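You operate a simulated robot arm through the tools that you are given. There is no shell and no other tool.

You are at the controls of a simulated robot arm. One attempt, no reset.

TASK
End the heater's hold and move the hot bearing to the cooling plate.
Fine: press halt once, hold off, demagnetise before the bar opens; carry it in the fork; power off.

Only the result counts: the job must be done as asked and must still hold three seconds after the hand-in. Knocking over, shifting, dropping, spilling or breaking anything else fails it.

THE ROBOT
A 7-joint arm with a two-finger parallel gripper, fixed in place. Base frame: the origin is on the floor under the middle of its stand, x ahead of it, y to its left, z up. Lengths are in mm, angles in degrees, forces in N, time in s.
It reaches about 1247 mm from its shoulder. Its first joint turns from -132.0 to 132.0 degrees. Payload 3.91 kg.
The TCP is the grasp point between the finger pads, 30 mm short of the fingertips. In the tool frame z runs along the fingers and y along their closing line. The gripper opens to 110 mm. The fingers are 20 mm wide and 10 mm thick; the gripper's body (48 by 112 mm) begins 55 mm behind the TCP.
Orientation is that of the tool frame in the base frame, as [roll, pitch, yaw] about the fixed x, y, z axes, in that order (R = Rz(yaw) Ry(pitch) Rx(roll)). With the fingers straight down and closing along the base's y, the tool's x points along the base's -x, its y along +y and its z along -z.

THE INTERFACE
- The arm moves only by the tool jog_arm. Its argument "steps" is a list of rows, each an object (a shift or turn left out is 0, a gripper value left out holds the last) with "offset": the shift along the tool's x, y, z in mm, a list of three; "angular": the turn, a rotation vector about the tool's x, y, z in degrees, a list of three; "hand": the finger opening in mm, from 0 to 110. In form: [{"offset": [x, y, z], "angular": [rx, ry, rz], "hand": hand}, ...]. A call has 1 to 20 rows; each row is the pose to reach, as a shift and turn from the pose commanded when the call began, along the tool's axes at that moment. Each row takes 0.2 s and may step no farther than 50 mm and 8.6 degrees from the row before; otherwise, or with a gripper value out of range, the whole call is refused. Where a pose cannot be reached the arm comes as near as it can. A force on the tool above 40 N (or 10 N above the force at the start of the call, whichever is more), or a blocked arm, ends the call early, and 0.2 s more pass. Each finger travels about 108 mm/s and halts on what it meets, pressing with about 28 N; the grip force reading is that of the motor and also rises with nothing between the fingers. The clock runs only during rows and for 0.2 s after the last one: add rows that repeat a pose to give the fingers time. It gives the time, the measured TCP pose, the force on the tool (base axes), the opening and the grip force at its end, in the units of the frame above (readings bear some noise), with the torque about the TCP (base axes, N m) and any sound that the robot's microphone picked up.
- Cameras (640 x 400 px; columns grow to the right, rows downward): "scene" is fixed at [220, -647.7, 1470.2]; the picture's right is [0.94, -0.35, 0.00], its down [-0.17, -0.45, -0.87] and it looks along [0.31, 0.82, -0.49] (base axes); focal length 339 px, centre (320, 200). "wrist" rides on the gripper at [72, 17, -103] in the tool frame; the picture's right is [-0.23, 0.97, 0.00], its down [-0.76, -0.18, -0.62] and it looks along [-0.61, -0.14, 0.78] (tool axes); focal length 222 px, centre (320, 200). There is no depth. A picture from a camera that has moved, and an enlarged one, comes with that camera's place and axes in the base frame and with its lens.
- capture(camera): a new picture of that camera. No time passes.
- inspect(camera, box): a new picture of the part [left, top, right, bottom] of that camera's present view, enlarged. No time passes.
- close_job(): hands the job in; it is judged then, once.

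Places have to be worked out from the pictures, the camera data and where the tool is seen. Open the gripper and draw the arm clear of the work before you hand the job in, unless the task says otherwise.

The tools are called as a command line: name --argument value ..., lists and objects as JSON in quotes. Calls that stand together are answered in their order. jog_arm: Moves the arm, as the interface text tells. Its arguments: {"type":"object","properties":{"steps":{"type":"array","items":{"type":"object","properties":{"offset":{"type":"array","items":{"type":"number"}},"angular":{"type":"array","items":{"type":"number"}},"hand":{"type":"number"}}}}},"required":["steps"]} The other tools are called the same way: capture (camera) takes a picture; inspect (camera, box) takes an enlarged picture of a part of a camera's view; close_job () hands the job in.

At the start:

```text
clock: 0.0
tcp_pos: [447.7, 509.7, 1182.8]
tcp_rot: [-180.0, 0.0, 179.9]
contact_force: [-0.1, -0.7, 0.0]
ft_torque: [0.0, 0.0, -0.01]
opening: 110.0
gripper_force: 0.0
```

scene: 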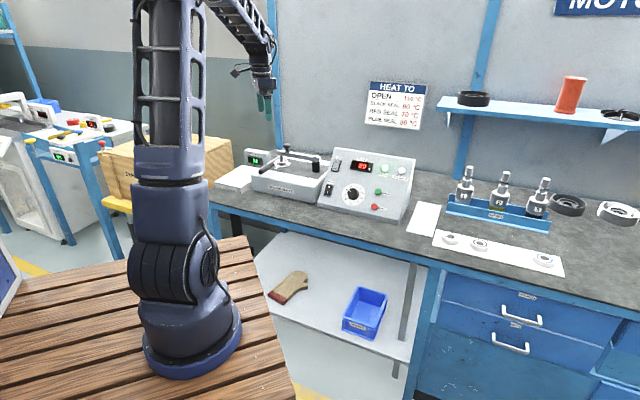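
wrist: 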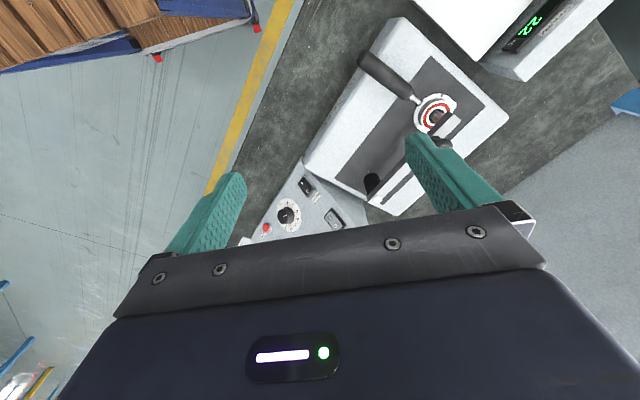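

I start by looking closely at the heater, the control panel and the bench before moving anything.

inspect --camera "scene" --box '[210, 130, 340, 215]'

inspect --camera "scene" --box '[315, 140, 425, 225]'

inspect --camera "scene" --box '[400, 150, 640, 290]'

inspect --camera "wrist" --box '[300, 0, 640, 220]'

inspect --camera "scene" --box '[355, 75, 435, 135]'

```text
4.71 times, centred on (275, 172) of scene
camera zoom: at [220.0, -647.7, 1470.2], right [0.94, -0.35, 0.0], down [-0.17, -0.45, -0.87], along [0.31, 0.82, -0.49], focal length 1594 px, centre (532, 329)
```

zoom: 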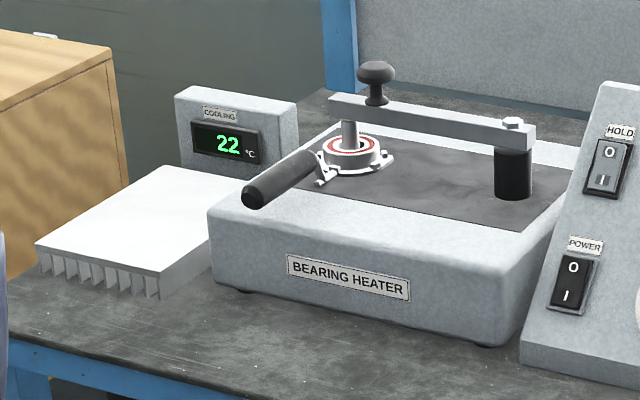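

```text
4.71 times, centred on (370, 182) of scene
camera zoom: at [220.0, -647.7, 1470.2], right [0.94, -0.35, 0.0], down [-0.17, -0.45, -0.87], along [0.31, 0.82, -0.49], focal length 1594 px, centre (85, 282)
```

zoom: 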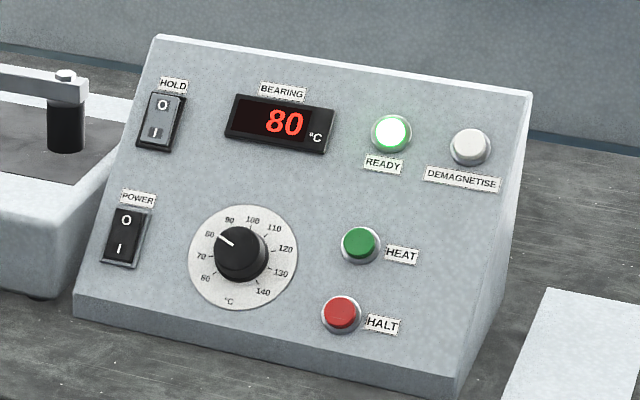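

```text
2.67 times, centred on (520, 220) of scene
camera zoom: at [220.0, -647.7, 1470.2], right [0.94, -0.35, 0.0], down [-0.17, -0.45, -0.87], along [0.31, 0.82, -0.49], focal length 903 px, centre (-213, 147)
```

zoom: 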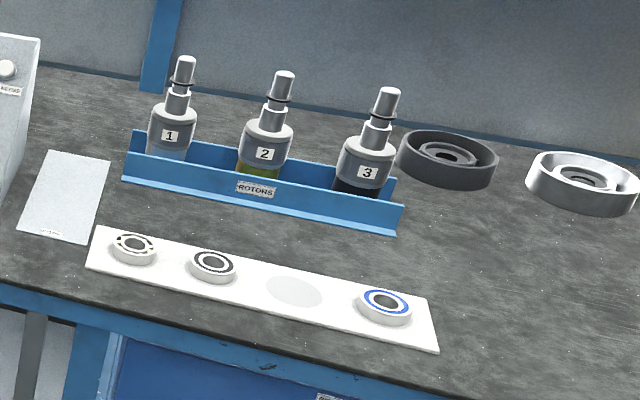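

```text
1.82 times, centred on (470, 110) of wrist
camera zoom: at [376.4, 526.1, 1286.3], right [0.23, 0.97, 0.0], down [0.76, -0.18, 0.62], along [0.61, -0.14, -0.78], focal length 404 px, centre (47, 364)
```

zoom: 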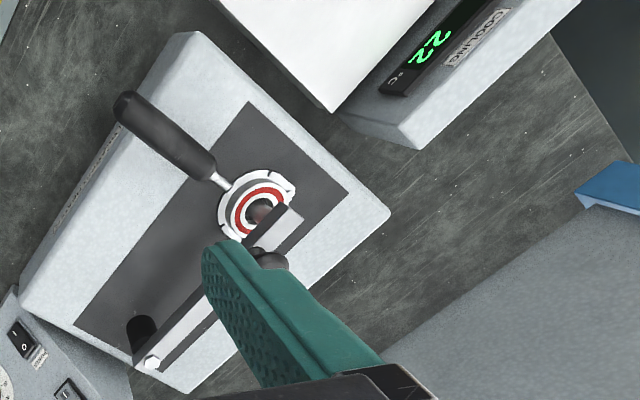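

```text
6.67 times, centred on (395, 105) of scene
camera zoom: at [220.0, -647.7, 1470.2], right [0.94, -0.35, 0.0], down [-0.17, -0.45, -0.87], along [0.31, 0.82, -0.49], focal length 2258 px, centre (-180, 833)
```

zoom: 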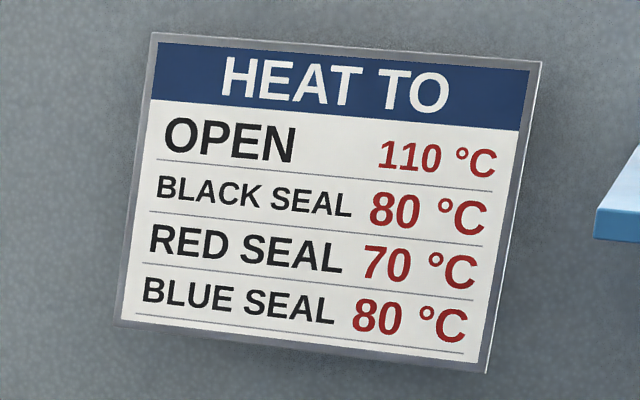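

The red-seal bearing sits on the left pole at about (547, 694, 897). The bar's pivot bolt is near (662, 574, 953) and HALT is near (780, 281, 850), and the bench runs at about -45° in the base frame. I'll move the wrist camera in front of the panel, yawed 45°, for a closer look.

jog_arm --steps '[{"offset": [-19, -32.5, 6.6], "angular": [0, 0, -5.6]}, {"offset": [-38, -65, 13.2], "angular": [0, 0, -11.2]}, {"offset": [-57, -97.5, 19.8], "angular": [0, 0, -16.8]}, {"offset": [-76, -130, 26.4], "angular": [0, 0, -22.4]}, {"offset": [-95, -162.5, 33], "angular": [0, 0, -28]}, {"offset": [-114, -195, 39.6], "angular": [0, 0, -33.6]}, {"offset": [-133, -227.5, 46.2], "angular": [0, 0, -39.2]}, {"offset": [-152, -260, 53], "angular": [0, 0, -45]}, {"offset": [-152, -260, 53], "angular": [0, 0, -45]}]'

```text
clock: 2.0
tcp_pos: [599.9, 248.8, 1130.4]
tcp_rot: [-180.0, -0.1, -134.9]
contact_force: [0.3, -0.3, -0.6]
ft_torque: [0.0, 0.01, 0.06]
opening: 110.1
gripper_force: 0.0
```

The arm reached (600, 249, 1130) with no contact. I take pictures of the panel from here.

capture --camera "wrist"

capture --camera "scene"

inspect --camera "wrist" --box '[160, 0, 480, 200]'

```text
taken
camera wrist: at [537.7, 209.8, 1232.8], right [-0.53, 0.85, 0.0], down [0.66, 0.41, 0.62], along [0.53, 0.33, -0.78], focal length 222 px, centre (320, 200)
```

wrist: 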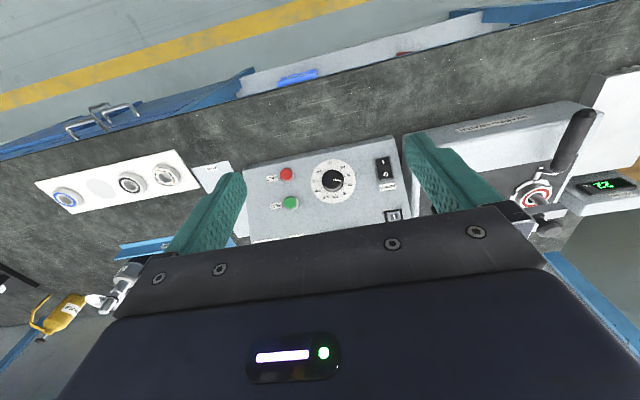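

```text
taken
```

scene: 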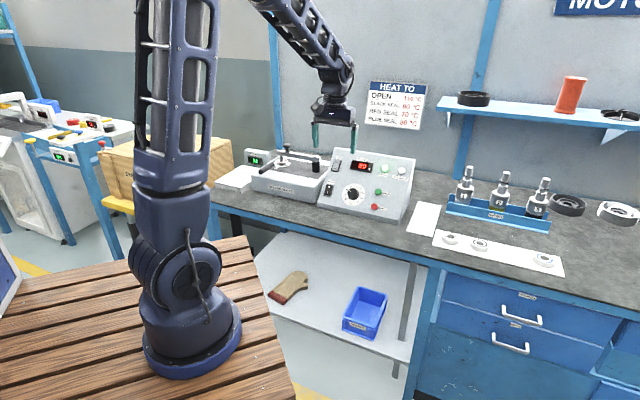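

```text
2.00 times, centred on (320, 100) of wrist
camera zoom: at [537.7, 209.8, 1232.8], right [-0.53, 0.85, 0.0], down [0.66, 0.41, 0.62], along [0.53, 0.33, -0.78], focal length 444 px, centre (320, 400)
```

zoom: 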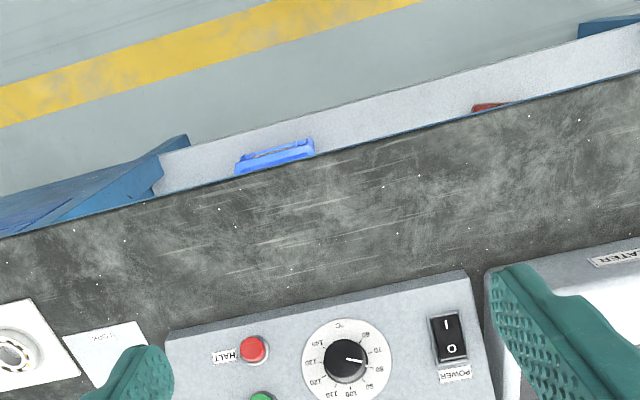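

The wrist picture is upside-down, with the top nearest the robot, and the gripper hides the upper panel. I move 120 mm toward the bench at this height to bring HOLD, DEMAGNETISE and the display into view.

jog_arm --steps '[{"offset": [-40, 0, 0]}, {"offset": [-80, 0, 0]}, {"offset": [-120, 0, 0]}, {"offset": [-120, 0, 0]}]'

capture --camera "wrist"

inspect --camera "wrist" --box '[200, 80, 440, 230]'

```text
clock: 3.0
tcp_pos: [683.3, 334.0, 1129.6]
tcp_rot: [179.9, 0.0, -135.0]
contact_force: [0.0, -0.3, -0.3]
ft_torque: [0.02, -0.02, -0.03]
opening: 109.9
gripper_force: 0.1
```

```text
taken
camera wrist: at [622.5, 295.4, 1233.2], right [-0.53, 0.85, 0.0], down [0.66, 0.41, 0.62], along [0.53, 0.33, -0.78], focal length 222 px, centre (320, 200)
```

wrist: 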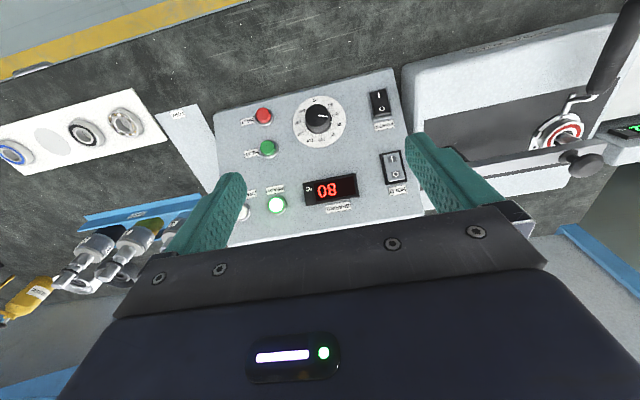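

```text
2.67 times, centred on (320, 155) of wrist
camera zoom: at [622.5, 295.4, 1233.2], right [-0.53, 0.85, 0.0], down [0.66, 0.41, 0.62], along [0.53, 0.33, -0.78], focal length 592 px, centre (320, 320)
```

zoom: 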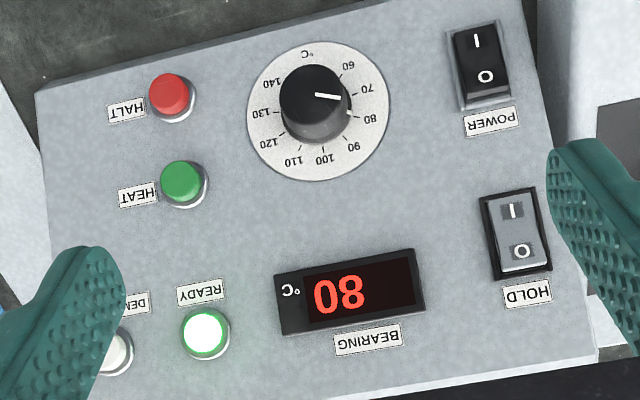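

Triangulating two wrist views with the scene view gives HALT (779, 279, 850), HEAT (808, 309, 890), READY (858, 358, 956) and DEMAGNETISE (902, 314, 956). HOLD is near (708, 475, 945), POWER near (657, 425, 870), and the face slopes about 45°. I close the fingers, tilt the tool 45° to face the panel and stop about 60 mm off HALT.

jog_arm --steps '[{"offset": [5, -15, 31], "angular": [0, -6.5, 0], "hand": 0}, {"offset": [10, -30, 62], "angular": [0, -13, 0], "hand": 0}, {"offset": [15, -45.5, 93], "angular": [0, -19.5, 0], "hand": 0}, {"offset": [20, -61, 124], "angular": [0, -26, 0], "hand": 0}, {"offset": [25, -76, 155], "angular": [0, -32.5, 0], "hand": 0}, {"offset": [30, -91, 186], "angular": [0, -39, 0], "hand": 0}, {"offset": [34.65, -106.35, 216.5], "angular": [0, -45, 0], "hand": 0}, {"offset": [34.65, -106.35, 216.5], "angular": [0, -45, 0], "hand": 0}]'

capture --camera "wrist"

capture --camera "scene"

```text
clock: 4.8
tcp_pos: [735.9, 233.6, 913.3]
tcp_rot: [-179.9, 45.1, -135.1]
contact_force: [0.6, -0.1, 0.3]
ft_torque: [-0.01, -0.06, -0.02]
opening: 0.0
gripper_force: 28.3
```

```text
taken
camera wrist: at [637.4, 158.6, 935.5], right [-0.58, 0.8, 0.16], down [0.19, -0.06, 0.98], along [0.79, 0.59, -0.12], focal length 222 px, centre (320, 200)
```

wrist: 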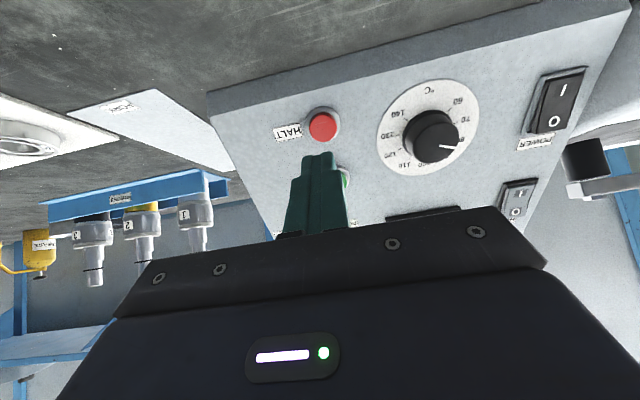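

```text
taken
```

scene: 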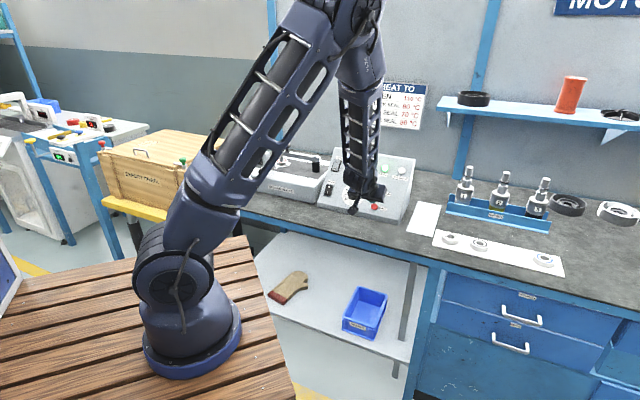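

HALT sits at (322, 124) in the wrist picture, almost exactly ahead of the closed tip. A fresh triangulation puts it at (778, 279, 848), so I shift about 2 mm sideways and push slowly along the panel normal.

jog_arm --steps '[{"offset": [2, 2, 25]}, {"offset": [2, 2, 45]}, {"offset": [2, 2, 54]}, {"offset": [2, 2, 58]}, {"offset": [2, 2, 60]}, {"offset": [2, 2, 62]}]'

inspect --camera "wrist" --box '[220, 60, 460, 210]'

```text
clock: 6.2
tcp_pos: [762.2, 265.2, 869.2]
tcp_rot: [-179.9, 45.0, -134.9]
contact_force: [-24.9, -13.9, 19.4]
ft_torque: [-0.01, 0.18, 0.21]
opening: 0.1
gripper_force: 28.2
heard: click
```

```text
2.67 times, centred on (340, 135) of wrist
camera zoom: at [664.4, 189.8, 891.0], right [-0.58, 0.8, 0.16], down [0.19, -0.06, 0.98], along [0.79, 0.59, -0.12], focal length 592 px, centre (267, 373)
```

zoom: 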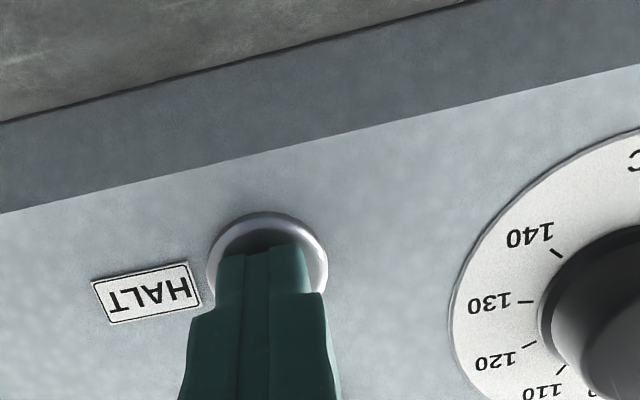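

HALT clicked once and is seated, with about 34 N on the tool. I back straight off 60 mm and slide parallel to the panel to stand in front of the "O" end of the HOLD rocker.

jog_arm --steps '[{"offset": [0, 0, -30]}, {"offset": [0, 0, -60]}, {"offset": [-23.8, 31.3, -60]}, {"offset": [-47.5, 62.7, -60]}, {"offset": [-71.3, 94, -60]}, {"offset": [-95, 125.4, -60]}, {"offset": [-118.8, 156.7, -60]}, {"offset": [-142.6, 188.1, -60]}, {"offset": [-142.6, 188.1, -60]}]'

capture --camera "wrist"

capture --camera "scene"

inspect --camera "wrist" --box '[240, 60, 480, 210]'

inspect --camera "scene" --box '[315, 140, 425, 225]'

```text
clock: 8.2
tcp_pos: [673.7, 439.2, 1010.9]
tcp_rot: [-180.0, 44.9, -135.0]
contact_force: [1.1, -0.7, -0.2]
ft_torque: [0.01, -0.01, 0.02]
opening: 0.0
gripper_force: 27.8
```

```text
taken
camera wrist: at [573.7, 364.2, 1033.3], right [-0.57, 0.8, 0.16], down [0.19, -0.06, 0.98], along [0.8, 0.59, -0.12], focal length 222 px, centre (320, 200)
```

wrist: 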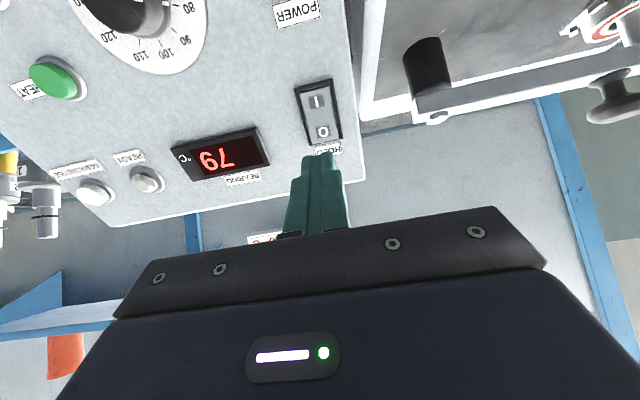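

```text
taken
```

scene: 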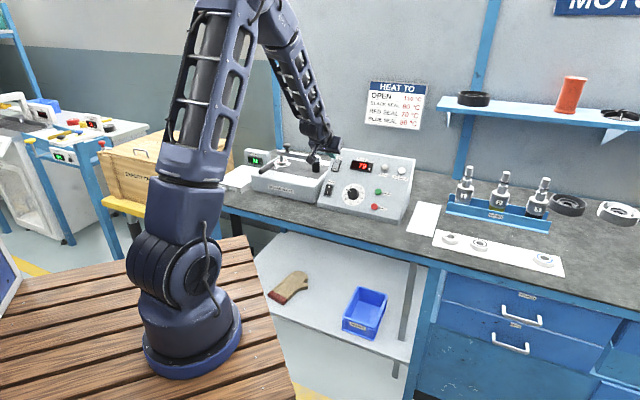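

```text
2.67 times, centred on (360, 135) of wrist
camera zoom: at [573.7, 364.2, 1033.3], right [-0.57, 0.8, 0.16], down [0.19, -0.06, 0.98], along [0.8, 0.59, -0.12], focal length 592 px, centre (213, 373)
```

zoom: 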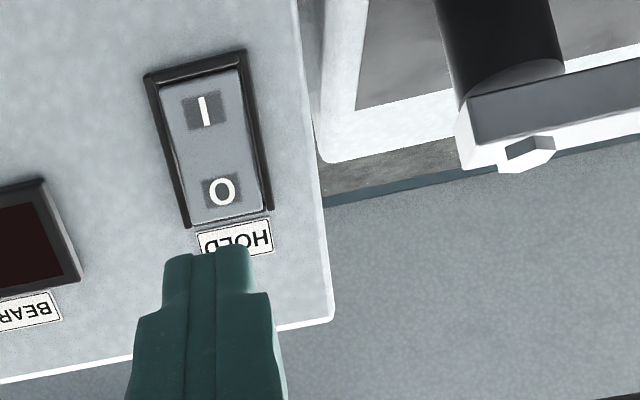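

```text
4.71 times, centred on (370, 182) of scene
camera zoom: at [220.0, -647.7, 1470.2], right [0.94, -0.35, 0.0], down [-0.17, -0.45, -0.87], along [0.31, 0.82, -0.49], focal length 1594 px, centre (85, 282)
```

zoom: 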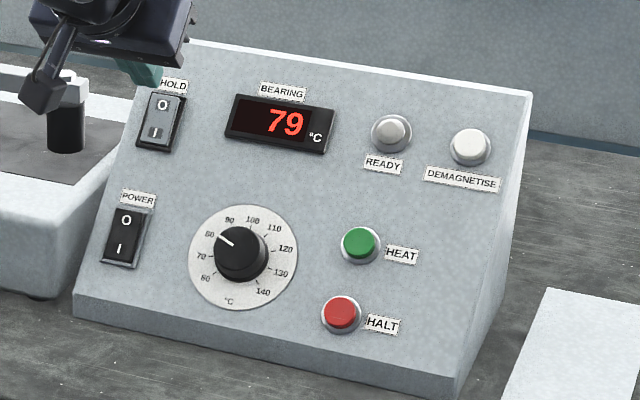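

READY has gone out and the display reads 79 °C, so the halt took. HOLD is still on. I zoom further in to align the tip with the "O" end of the HOLD rocker.

inspect --camera "wrist" --box '[280, 70, 376, 170]'

```text
4.00 times, centred on (328, 120) of wrist
camera zoom: at [573.7, 364.2, 1033.3], right [-0.57, 0.8, 0.16], down [0.19, -0.06, 0.98], along [0.8, 0.59, -0.12], focal length 888 px, centre (288, 520)
```

zoom: 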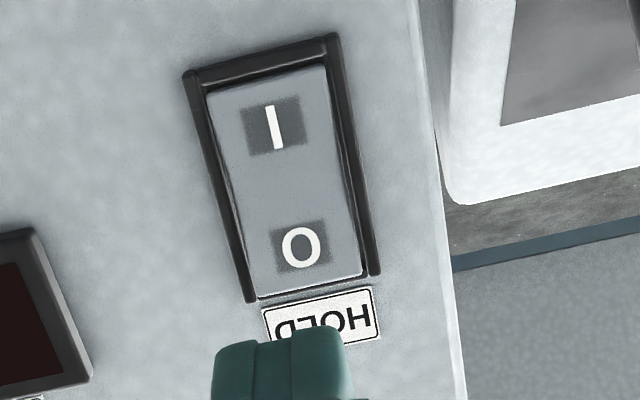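

By triangulation the "O" is at (712.5, 482.6, 953.3), which is about 52 mm ahead of the tip and 3 mm to the side. I push it slowly until it clicks.

jog_arm --steps '[{"offset": [-1, 2.7, 25]}, {"offset": [-1, 2.7, 42]}, {"offset": [-1, 2.7, 49]}, {"offset": [-1, 2.7, 52]}, {"offset": [-1, 2.7, 54]}, {"offset": [-1, 2.7, 56]}, {"offset": [-1, 2.7, 58]}]'

inspect --camera "wrist" --box '[240, 60, 480, 210]'

```text
clock: 9.6
tcp_pos: [698.1, 468.1, 975.8]
tcp_rot: [-180.0, 44.9, -135.0]
contact_force: [-17.7, -17.2, 16.5]
ft_torque: [-0.37, 0.24, 0.07]
opening: 0.1
gripper_force: 28.2
heard: click
stopped in row 6: the force on the tool passed its limit at 46 N (the readings are from after the stop); the commanded pose is now the measured one
```

```text
2.67 times, centred on (360, 135) of wrist
camera zoom: at [598.8, 393.0, 996.8], right [-0.57, 0.8, 0.16], down [0.19, -0.06, 0.98], along [0.79, 0.59, -0.12], focal length 592 px, centre (213, 373)
```

zoom: 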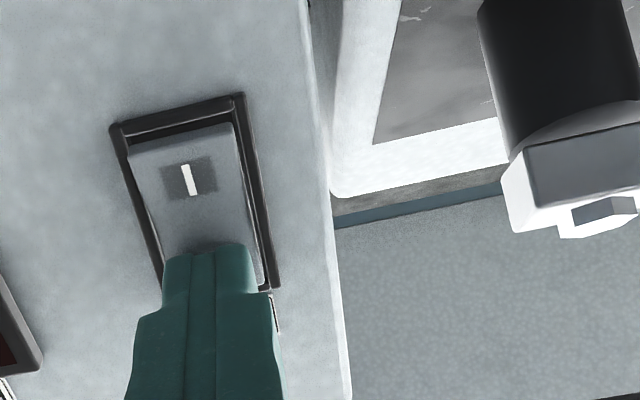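

HOLD clicked over to O, with the I end now raised. I back off and slide along the panel to stand in front of DEMAGNETISE.

jog_arm --steps '[{"offset": [0, 0, -30]}, {"offset": [0, 0, -55]}, {"offset": [-1.8, -42.3, -55]}, {"offset": [-3.6, -84.6, -55]}, {"offset": [-5.5, -126.9, -55]}, {"offset": [-7.3, -169.2, -55]}, {"offset": [-9.1, -211.5, -55]}, {"offset": [-10.9, -253.8, -55]}, {"offset": [-10.9, -253.8, -55]}]'

capture --camera "wrist"

inspect --camera "wrist" --box '[240, 70, 400, 170]'

inspect --camera "scene" --box '[315, 140, 425, 225]'

```text
clock: 11.6
tcp_pos: [856.1, 267.1, 1020.8]
tcp_rot: [-180.0, 45.0, -135.0]
contact_force: [-0.4, 0.3, 0.6]
ft_torque: [0.02, 0.03, -0.01]
opening: 0.0
gripper_force: 28.4
```

```text
taken
camera wrist: at [757.0, 192.5, 1042.5], right [-0.57, 0.8, 0.16], down [0.19, -0.06, 0.98], along [0.79, 0.59, -0.12], focal length 222 px, centre (320, 200)
```

wrist: 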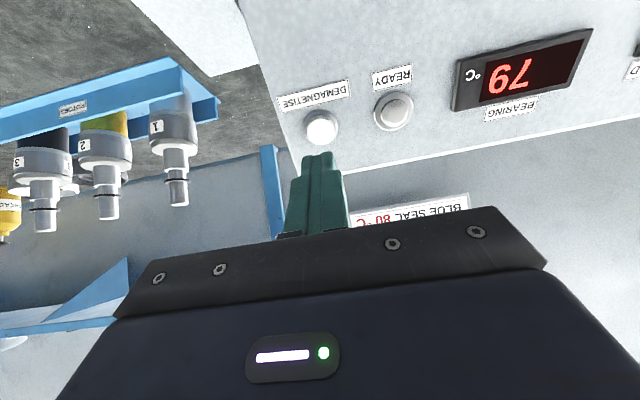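

```text
4.00 times, centred on (320, 120) of wrist
camera zoom: at [757.0, 192.5, 1042.5], right [-0.57, 0.8, 0.16], down [0.19, -0.06, 0.98], along [0.79, 0.59, -0.12], focal length 888 px, centre (320, 520)
```

zoom: 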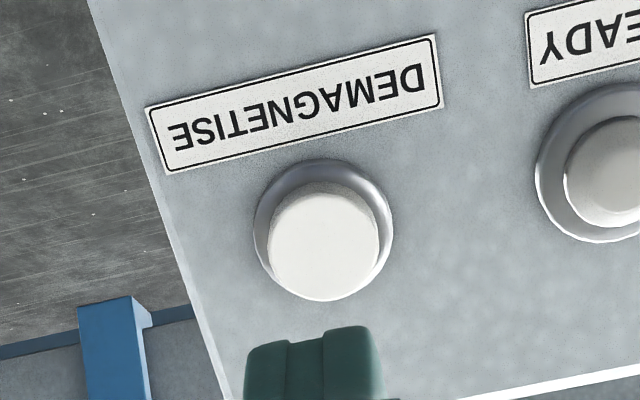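

```text
4.71 times, centred on (370, 182) of scene
camera zoom: at [220.0, -647.7, 1470.2], right [0.94, -0.35, 0.0], down [-0.17, -0.45, -0.87], along [0.31, 0.82, -0.49], focal length 1594 px, centre (85, 282)
```

zoom: 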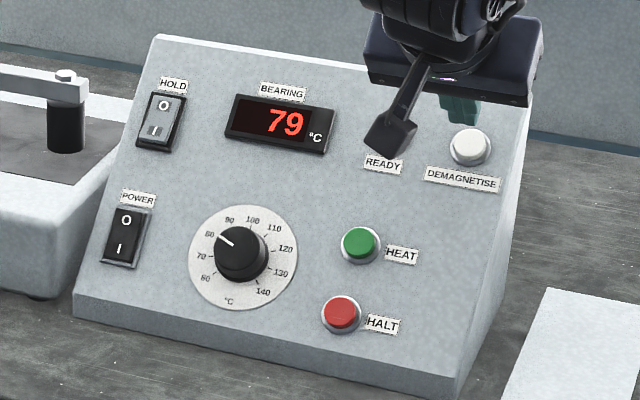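

HOLD now shows O pressed. DEMAGNETISE triangulates to (904, 315, 958), about 62 mm dead ahead of the tip, so I push it in slowly and listen for the click.

jog_arm --steps '[{"offset": [-2.5, 0, 25]}, {"offset": [-2.5, 0, 45]}, {"offset": [-2.5, 0, 56]}, {"offset": [-2.5, 0, 60]}, {"offset": [-2.5, 0, 62]}, {"offset": [-2.5, 0, 64]}, {"offset": [-2.5, 0, 65]}, {"offset": [-2.5, 0, 65]}]'

inspect --camera "wrist" --box '[240, 60, 640, 210]'

inspect --camera "scene" --box '[315, 140, 425, 225]'

```text
clock: 12.9
tcp_pos: [887.6, 298.9, 980.8]
tcp_rot: [-179.9, 45.0, -134.9]
contact_force: [-27.1, -17.3, 20.5]
ft_torque: [-0.06, 0.29, 0.09]
opening: 0.0
gripper_force: 28.6
heard: click
stopped in row 6: the force on the tool passed its limit at 42 N (the readings are from after the stop); the commanded pose is now the measured one
```

```text
1.60 times, centred on (440, 135) of wrist
camera zoom: at [787.9, 224.1, 1001.8], right [-0.58, 0.8, 0.16], down [0.19, -0.06, 0.98], along [0.79, 0.59, -0.12], focal length 355 px, centre (128, 304)
```

zoom: 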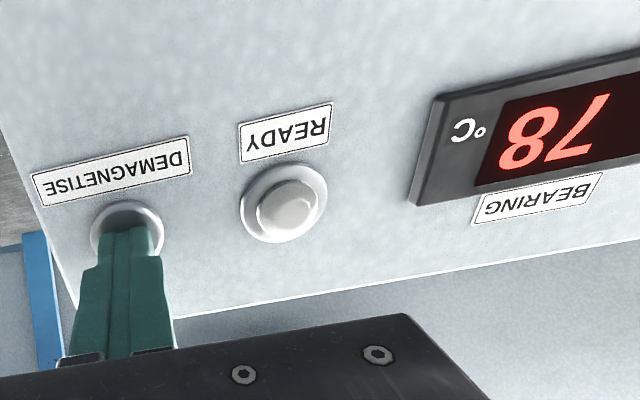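

```text
4.71 times, centred on (370, 182) of scene
camera zoom: at [220.0, -647.7, 1470.2], right [0.94, -0.35, 0.0], down [-0.17, -0.45, -0.87], along [0.31, 0.82, -0.49], focal length 1594 px, centre (85, 282)
```

zoom: 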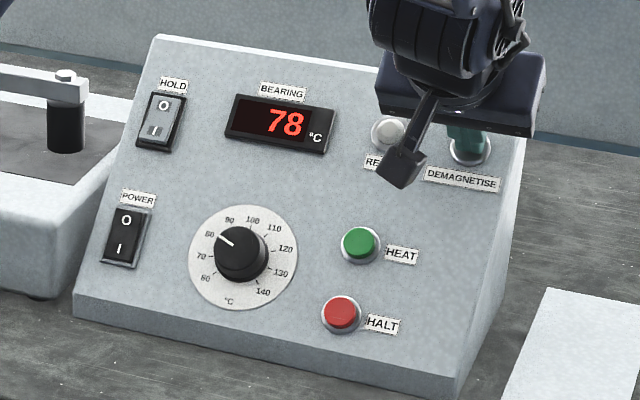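

DEMAGNETISE clicked in. I hold it about a second in case the cycle wants it kept pressed, then back off 60 mm.

jog_arm --steps '[{"offset": [0, 0, 0]}, {"offset": [0, 0, 0]}, {"offset": [0, 0, 0]}, {"offset": [0, 0, 0]}, {"offset": [0, 0, 0]}, {"offset": [0, 0, -20]}, {"offset": [0, 0, -60]}, {"offset": [0, 0, -60]}]'

inspect --camera "scene" --box '[315, 140, 425, 225]'

inspect --camera "scene" --box '[230, 135, 340, 205]'

capture --camera "wrist"

```text
clock: 14.7
tcp_pos: [857.2, 270.0, 1020.8]
tcp_rot: [-179.9, 44.9, -135.0]
contact_force: [0.3, 0.2, 0.0]
ft_torque: [-0.03, 0.02, -0.02]
opening: 0.1
gripper_force: 28.0
```

```text
4.71 times, centred on (370, 182) of scene
camera zoom: at [220.0, -647.7, 1470.2], right [0.94, -0.35, 0.0], down [-0.17, -0.45, -0.87], along [0.31, 0.82, -0.49], focal length 1594 px, centre (85, 282)
```

zoom: 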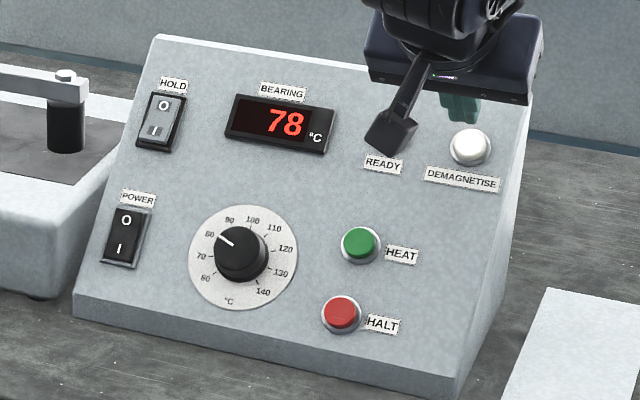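

```text
5.71 times, centred on (285, 170) of scene
camera zoom: at [220.0, -647.7, 1470.2], right [0.94, -0.35, 0.0], down [-0.17, -0.45, -0.87], along [0.31, 0.82, -0.49], focal length 1936 px, centre (520, 371)
```

zoom: 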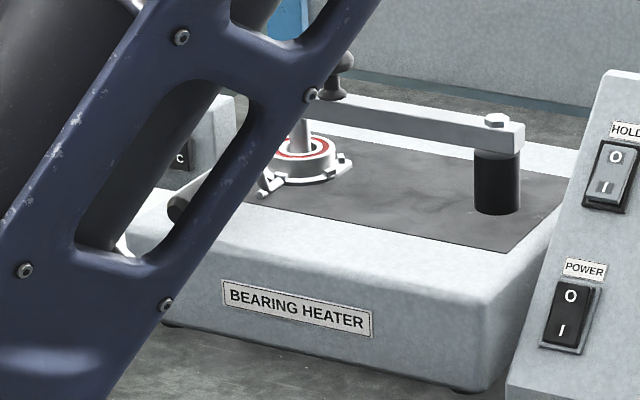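

```text
taken
camera wrist: at [758.7, 194.9, 1042.8], right [-0.57, 0.8, 0.16], down [0.2, -0.06, 0.98], along [0.79, 0.59, -0.12], focal length 222 px, centre (320, 200)
```

wrist: 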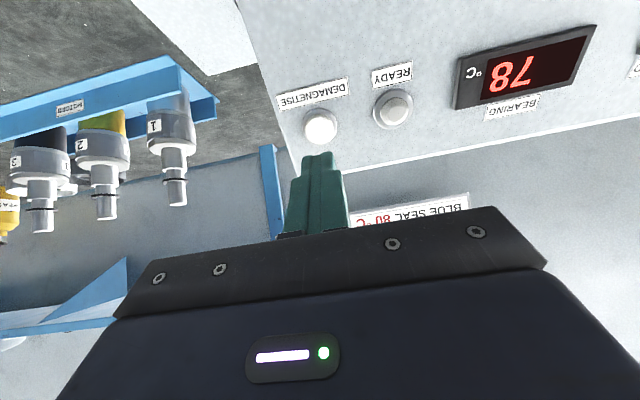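

The DEMAGNETISE button now glows white, so its cycle seems to be running, and the bearing reads 78 °C. I leave it that time while I lift clear, level the tool, open the fingers and travel over to view the heater.

jog_arm --steps '[{"offset": [-7, 0, -45]}, {"offset": [-14, 0, -90]}, {"offset": [-20.8, 0, -134.8]}, {"offset": [-20, 48.3, -135.5], "angular": [0, 4.5, 0], "hand": 110}, {"offset": [-19.2, 96.6, -136.2], "angular": [0, 9, 0], "hand": 110}, {"offset": [-18.4, 144.9, -136.9], "angular": [0, 13.5, 0], "hand": 110}, {"offset": [-17.6, 193.2, -137.6], "angular": [0, 18, 0], "hand": 110}, {"offset": [-16.7, 241.5, -138.3], "angular": [0, 22.5, 0], "hand": 110}, {"offset": [-15.9, 289.8, -138.9], "angular": [0, 27, 0], "hand": 110}, {"offset": [-15, 338, -139.6], "angular": [0, 31.5, 0], "hand": 110}, {"offset": [-14.2, 386.4, -140.3], "angular": [0, 36, 0], "hand": 110}, {"offset": [-13.4, 434.7, -141], "angular": [0, 40.5, 0], "hand": 110}, {"offset": [-12.6, 482.9, -141.6], "angular": [0, 45, 0], "hand": 110}, {"offset": [-12.6, 482.9, -141.6], "angular": [0, 45, 0], "hand": 110}]'

capture --camera "wrist"

inspect --camera "wrist" --box '[200, 50, 440, 200]'

inspect --camera "scene" --box '[230, 130, 430, 225]'

```text
clock: 17.7
tcp_pos: [453.0, 545.9, 1128.6]
tcp_rot: [-180.0, -0.1, -135.0]
contact_force: [-0.2, 0.4, 0.5]
ft_torque: [-0.01, 0.02, -0.02]
opening: 109.8
gripper_force: 0.1
```

```text
taken
camera wrist: at [390.5, 508.5, 1233.5], right [-0.53, 0.85, 0.0], down [0.67, 0.41, 0.62], along [0.53, 0.33, -0.78], focal length 222 px, centre (320, 200)
```

wrist: 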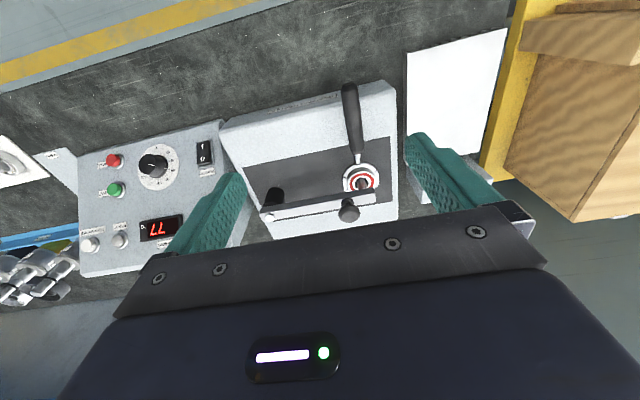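

```text
2.67 times, centred on (320, 125) of wrist
camera zoom: at [390.5, 508.5, 1233.5], right [-0.53, 0.85, 0.0], down [0.67, 0.41, 0.62], along [0.53, 0.33, -0.78], focal length 592 px, centre (320, 400)
```

zoom: 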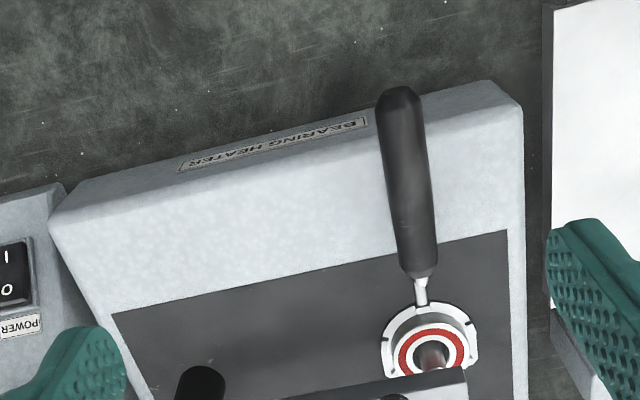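

```text
3.20 times, centred on (330, 178) of scene
camera zoom: at [220.0, -647.7, 1470.2], right [0.94, -0.35, 0.0], down [-0.17, -0.45, -0.87], along [0.31, 0.82, -0.49], focal length 1084 px, centre (288, 272)
```

zoom: 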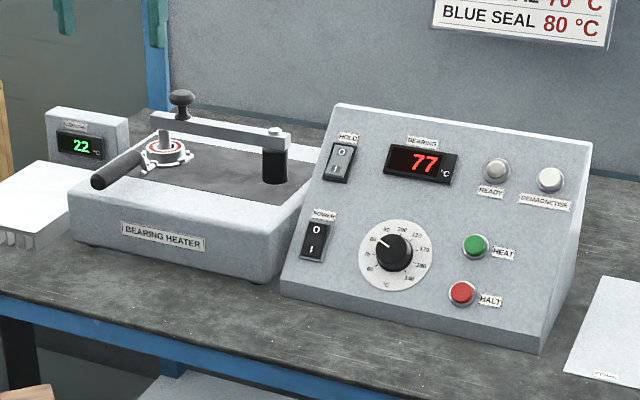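

The display reads 77 °C. I check whether the DEMAGNETISE lamp has gone out, and move the camera over the heater for a better view of the bar, knob and fork.

inspect --camera "scene" --box '[360, 150, 420, 195]'

jog_arm --steps '[{"offset": [-40, 20, 0]}, {"offset": [-80, 40, 0]}, {"offset": [-110, 60, 0]}, {"offset": [-110, 60, 0]}]'

capture --camera "wrist"

inspect --camera "wrist" --box '[200, 50, 440, 200]'

```text
8.89 times, centred on (390, 172) of scene
camera zoom: at [220.0, -647.7, 1470.2], right [0.94, -0.35, 0.0], down [-0.17, -0.45, -0.87], along [0.31, 0.82, -0.49], focal length 3011 px, centre (-302, 444)
```

zoom: 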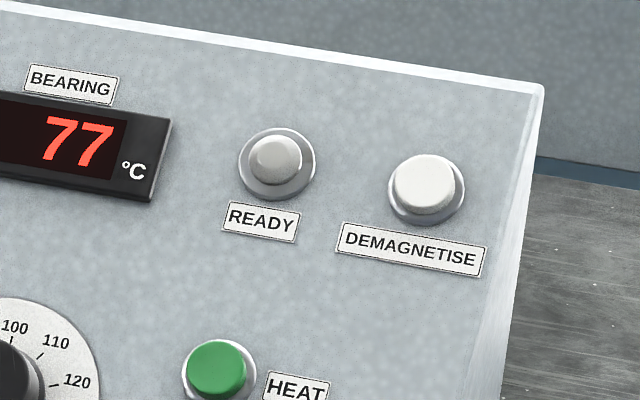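

```text
clock: 18.7
tcp_pos: [486.6, 666.2, 1130.8]
tcp_rot: [-179.9, 0.1, -135.0]
contact_force: [-0.5, 0.4, 0.4]
ft_torque: [0.02, 0.0, 0.0]
opening: 109.9
gripper_force: 0.0
```

```text
taken
camera wrist: at [424.9, 629.6, 1233.4], right [-0.53, 0.85, 0.0], down [0.66, 0.41, 0.62], along [0.53, 0.33, -0.78], focal length 222 px, centre (320, 200)
```

wrist: 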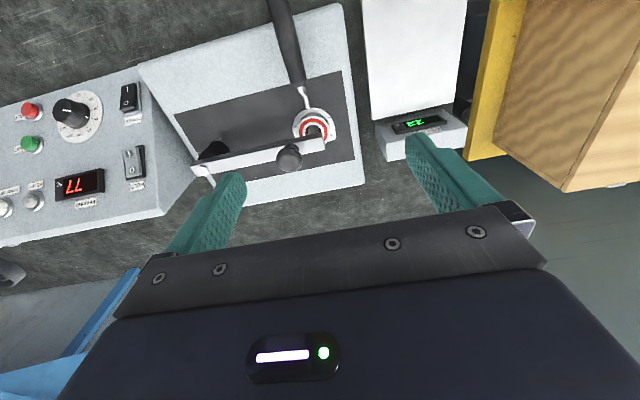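

```text
2.67 times, centred on (320, 125) of wrist
camera zoom: at [424.9, 629.6, 1233.4], right [-0.53, 0.85, 0.0], down [0.66, 0.41, 0.62], along [0.53, 0.33, -0.78], focal length 592 px, centre (320, 400)
```

zoom: 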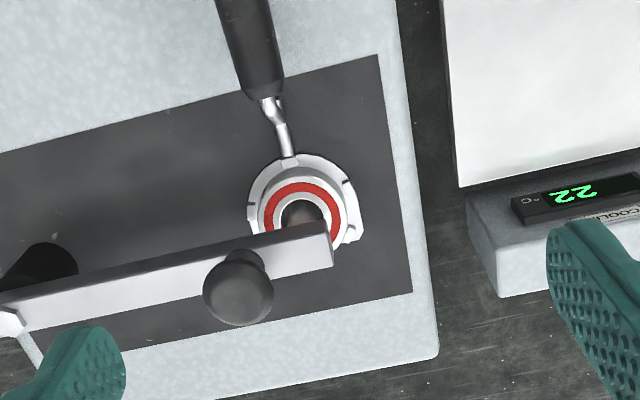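

The DEMAGNETISE lamp is out, so the cycle is done. The handle lies square to the bench at the same lateral position as the bearing, and the knob is at about (567, 670, 968), 136 mm from the pivot. I zoom in on the pivot and bar to see how it opens.

inspect --camera "scene" --box '[270, 140, 330, 178]'

inspect --camera "scene" --box '[252, 140, 302, 180]'

inspect --camera "wrist" --box '[180, 120, 340, 210]'

inspect --camera "wrist" --box '[270, 80, 350, 170]'

inspect --camera "scene" --box '[210, 140, 290, 200]'

```text
10.53 times, centred on (300, 159) of scene
camera zoom: at [220.0, -647.7, 1470.2], right [0.94, -0.35, 0.0], down [-0.17, -0.45, -0.87], along [0.31, 0.82, -0.49], focal length 3565 px, centre (530, 632)
```

zoom: 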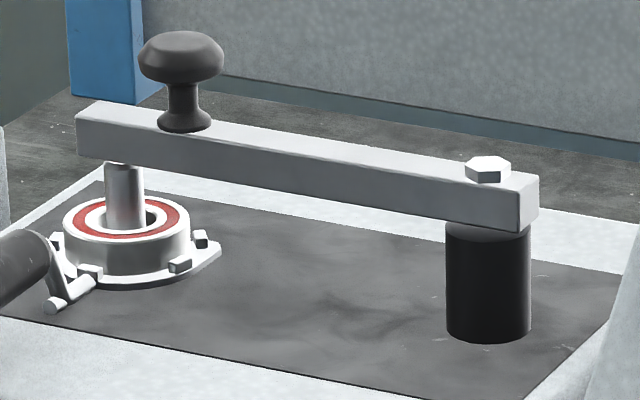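

```text
10.00 times, centred on (277, 160) of scene
camera zoom: at [220.0, -647.7, 1470.2], right [0.94, -0.35, 0.0], down [-0.17, -0.45, -0.87], along [0.31, 0.82, -0.49], focal length 3387 px, centre (750, 600)
```

zoom: 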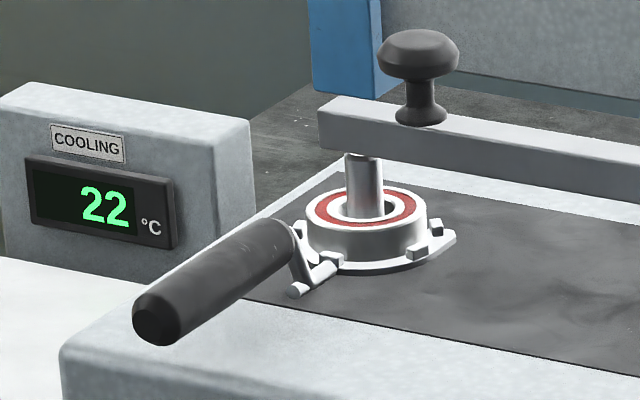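

```text
4.00 times, centred on (260, 165) of wrist
camera zoom: at [424.9, 629.6, 1233.4], right [-0.53, 0.85, 0.0], down [0.66, 0.41, 0.62], along [0.53, 0.33, -0.78], focal length 888 px, centre (560, 340)
```

zoom: 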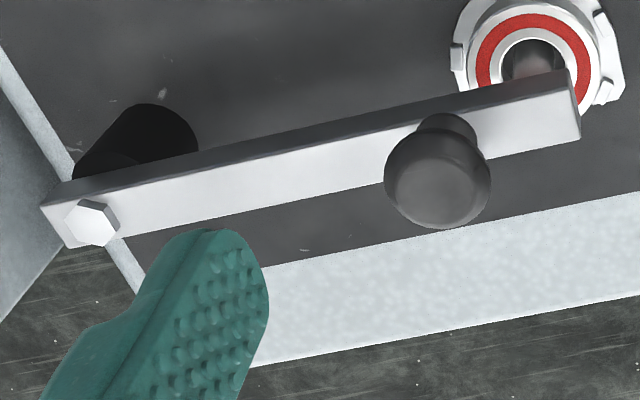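

```text
4.44 times, centred on (310, 125) of wrist
camera zoom: at [424.9, 629.6, 1233.4], right [-0.53, 0.85, 0.0], down [0.66, 0.41, 0.62], along [0.53, 0.33, -0.78], focal length 987 px, centre (364, 533)
```

zoom: 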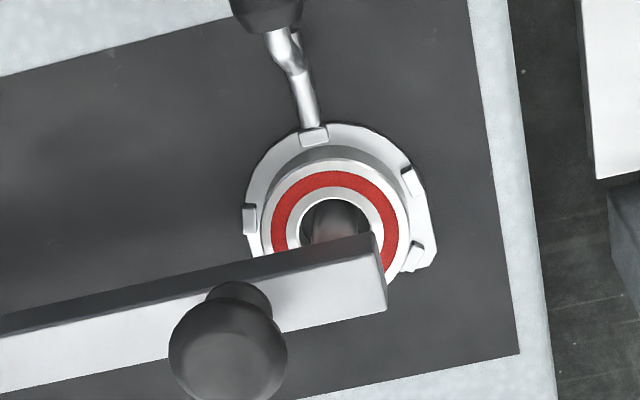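

```text
6.67 times, centred on (250, 170) of scene
camera zoom: at [220.0, -647.7, 1470.2], right [0.94, -0.35, 0.0], down [-0.17, -0.45, -0.87], along [0.31, 0.82, -0.49], focal length 2258 px, centre (787, 400)
```

zoom: 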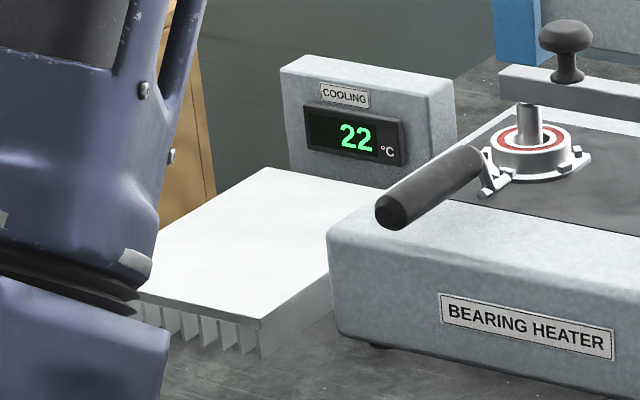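

The bar swings about the vertical hex bolt, and its front face is near 865 mm along the bench normal. I close the fingers into a peg and lower it in front of the bar between the bearing and the pivot, stopping just short of contact.

jog_arm --steps '[{"offset": [-10, -31, 27], "hand": 0}, {"offset": [-20, -62, 54], "hand": 0}, {"offset": [-29.8, -92, 80.8], "hand": 0}, {"offset": [-29.8, -92, 80.8], "hand": 0}, {"offset": [-29.8, -92, 80.8], "hand": 0}, {"offset": [-29.8, -92, 110], "hand": 0}, {"offset": [-29.8, -92, 140], "hand": 0}, {"offset": [-29.8, -92, 160], "hand": 0}, {"offset": [-29.8, -92, 160], "hand": 0}]'

capture --camera "wrist"

inspect --camera "wrist" --box '[240, 100, 400, 200]'

inspect --camera "scene" --box '[255, 130, 345, 190]'

```text
clock: 20.7
tcp_pos: [573.9, 622.2, 970.0]
tcp_rot: [-179.9, 0.0, -135.0]
contact_force: [-0.4, -0.8, -0.2]
ft_torque: [0.04, -0.05, -0.01]
opening: 0.3
gripper_force: 28.3
```

```text
taken
camera wrist: at [511.5, 584.6, 1073.1], right [-0.53, 0.85, 0.0], down [0.66, 0.41, 0.62], along [0.53, 0.33, -0.78], focal length 222 px, centre (320, 200)
```

wrist: 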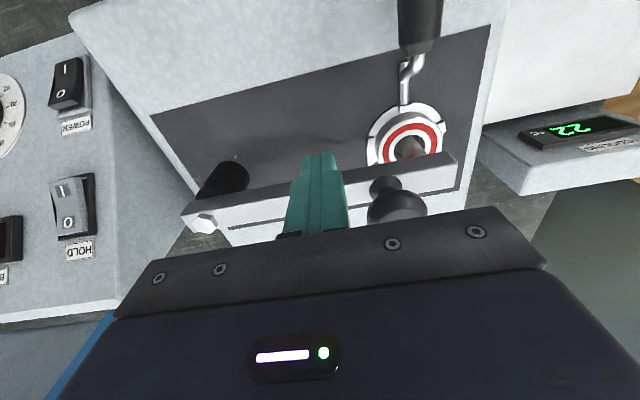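

```text
4.00 times, centred on (320, 150) of wrist
camera zoom: at [511.5, 584.6, 1073.1], right [-0.53, 0.85, 0.0], down [0.66, 0.41, 0.62], along [0.53, 0.33, -0.78], focal length 888 px, centre (320, 400)
```

zoom: 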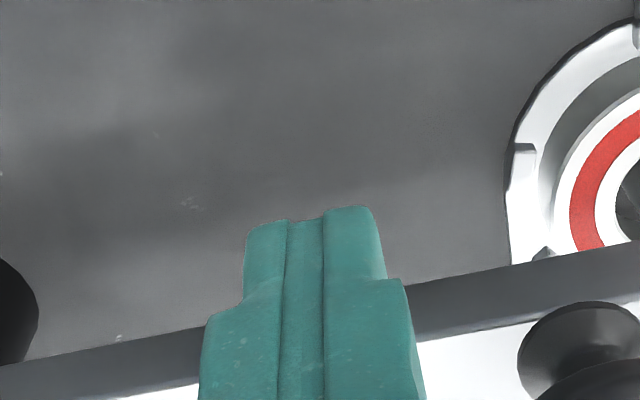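

```text
6.67 times, centred on (300, 160) of scene
camera zoom: at [220.0, -647.7, 1470.2], right [0.94, -0.35, 0.0], down [-0.17, -0.45, -0.87], along [0.31, 0.82, -0.49], focal length 2258 px, centre (453, 467)
```

zoom: 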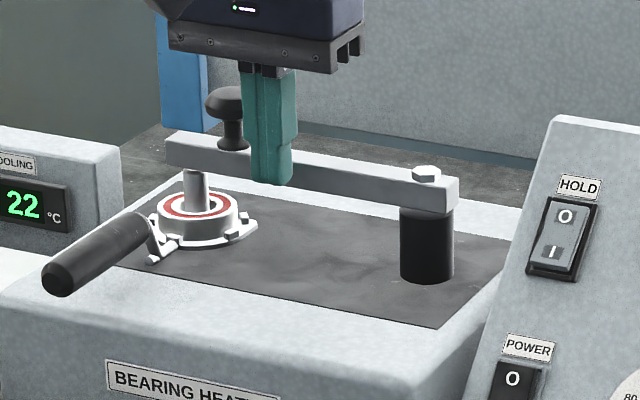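

The peg stands in front of the bar with its tip at about z=940, and the bar spans roughly z=928 to 946. I lower 12 mm more and push gently toward the wall to test the direction.

jog_arm --steps '[{"offset": [0, 0, 12]}, {"offset": [-4, 0, 12]}, {"offset": [-8, 0, 12]}, {"offset": [-11, 0, 12]}, {"offset": [-14, 0, 12]}, {"offset": [-17, 0, 12]}]'

inspect --camera "scene" --box '[255, 130, 345, 190]'

capture --camera "wrist"

```text
clock: 22.1
tcp_pos: [585.4, 634.2, 957.3]
tcp_rot: [-180.0, -0.2, -135.0]
contact_force: [-0.9, -0.1, 1.1]
ft_torque: [0.03, 0.02, -0.03]
opening: 0.0
gripper_force: 28.3
```

```text
6.67 times, centred on (300, 160) of scene
camera zoom: at [220.0, -647.7, 1470.2], right [0.94, -0.35, 0.0], down [-0.17, -0.45, -0.87], along [0.31, 0.82, -0.49], focal length 2258 px, centre (453, 467)
```

zoom: 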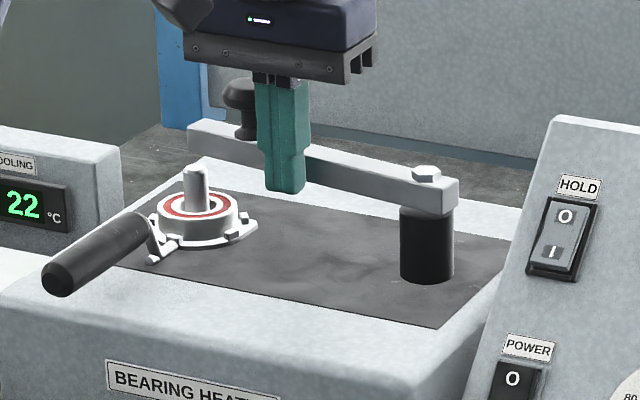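

```text
taken
camera wrist: at [523.6, 597.0, 1061.0], right [-0.53, 0.85, 0.0], down [0.66, 0.41, 0.62], along [0.53, 0.33, -0.78], focal length 222 px, centre (320, 200)
```

wrist: 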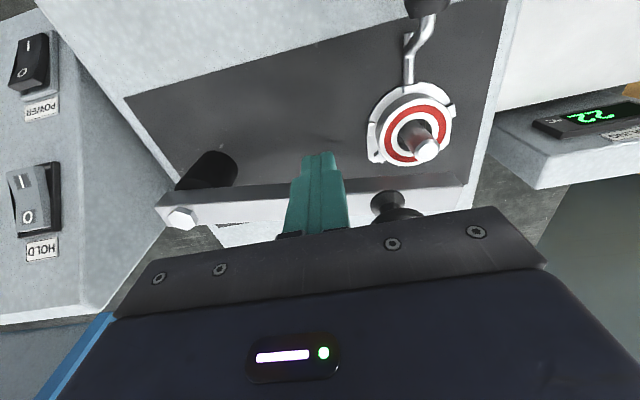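

The bar swings freely toward the wall and the pole top is now uncovered. I follow the arc to push it to about 80°.

jog_arm --steps '[{"offset": [-5.4, 3, 0]}, {"offset": [-13.5, 3, 0]}, {"offset": [-21.7, 2.8, 0]}, {"offset": [-30, 1.5, 0]}, {"offset": [-38.2, -0.2, 0]}, {"offset": [-46.4, -3, 0]}, {"offset": [-54.4, -6.2, 0]}, {"offset": [-62, -10.5, 0]}, {"offset": [-69.6, -15.2, 0]}, {"offset": [-76.5, -21, 0]}, {"offset": [-83.2, -27, 0]}, {"offset": [-89, -34, 0]}, {"offset": [-94.6, -41.5, 0]}, {"offset": [-99.2, -49.8, 0]}, {"offset": [-103.2, -58.2, 0]}, {"offset": [-103.2, -58.2, 0]}]'

inspect --camera "scene" --box '[255, 130, 345, 190]'

capture --camera "wrist"

```text
clock: 25.5
tcp_pos: [699.9, 666.5, 958.1]
tcp_rot: [-180.0, -0.1, -135.1]
contact_force: [-0.1, -0.5, 0.0]
ft_torque: [0.01, 0.0, 0.02]
opening: 0.0
gripper_force: 27.9
```

```text
6.67 times, centred on (300, 160) of scene
camera zoom: at [220.0, -647.7, 1470.2], right [0.94, -0.35, 0.0], down [-0.17, -0.45, -0.87], along [0.31, 0.82, -0.49], focal length 2258 px, centre (453, 467)
```

zoom: 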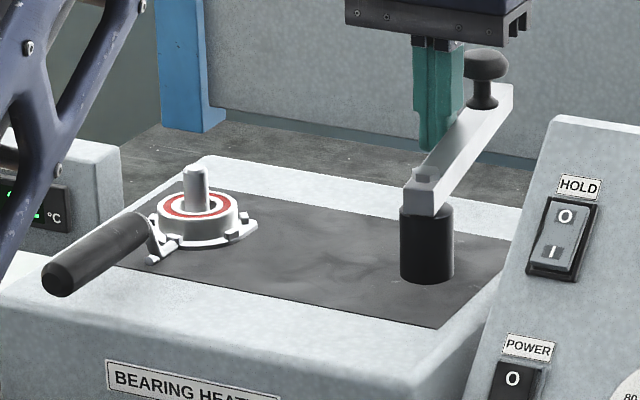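

```text
taken
camera wrist: at [637.9, 628.8, 1060.9], right [-0.53, 0.85, 0.0], down [0.66, 0.41, 0.62], along [0.53, 0.33, -0.78], focal length 222 px, centre (320, 200)
```

wrist: 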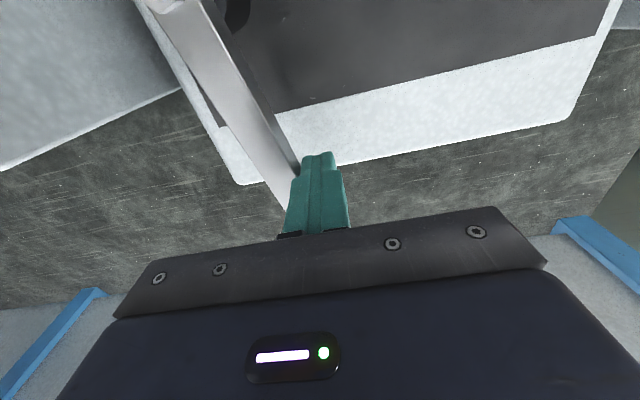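

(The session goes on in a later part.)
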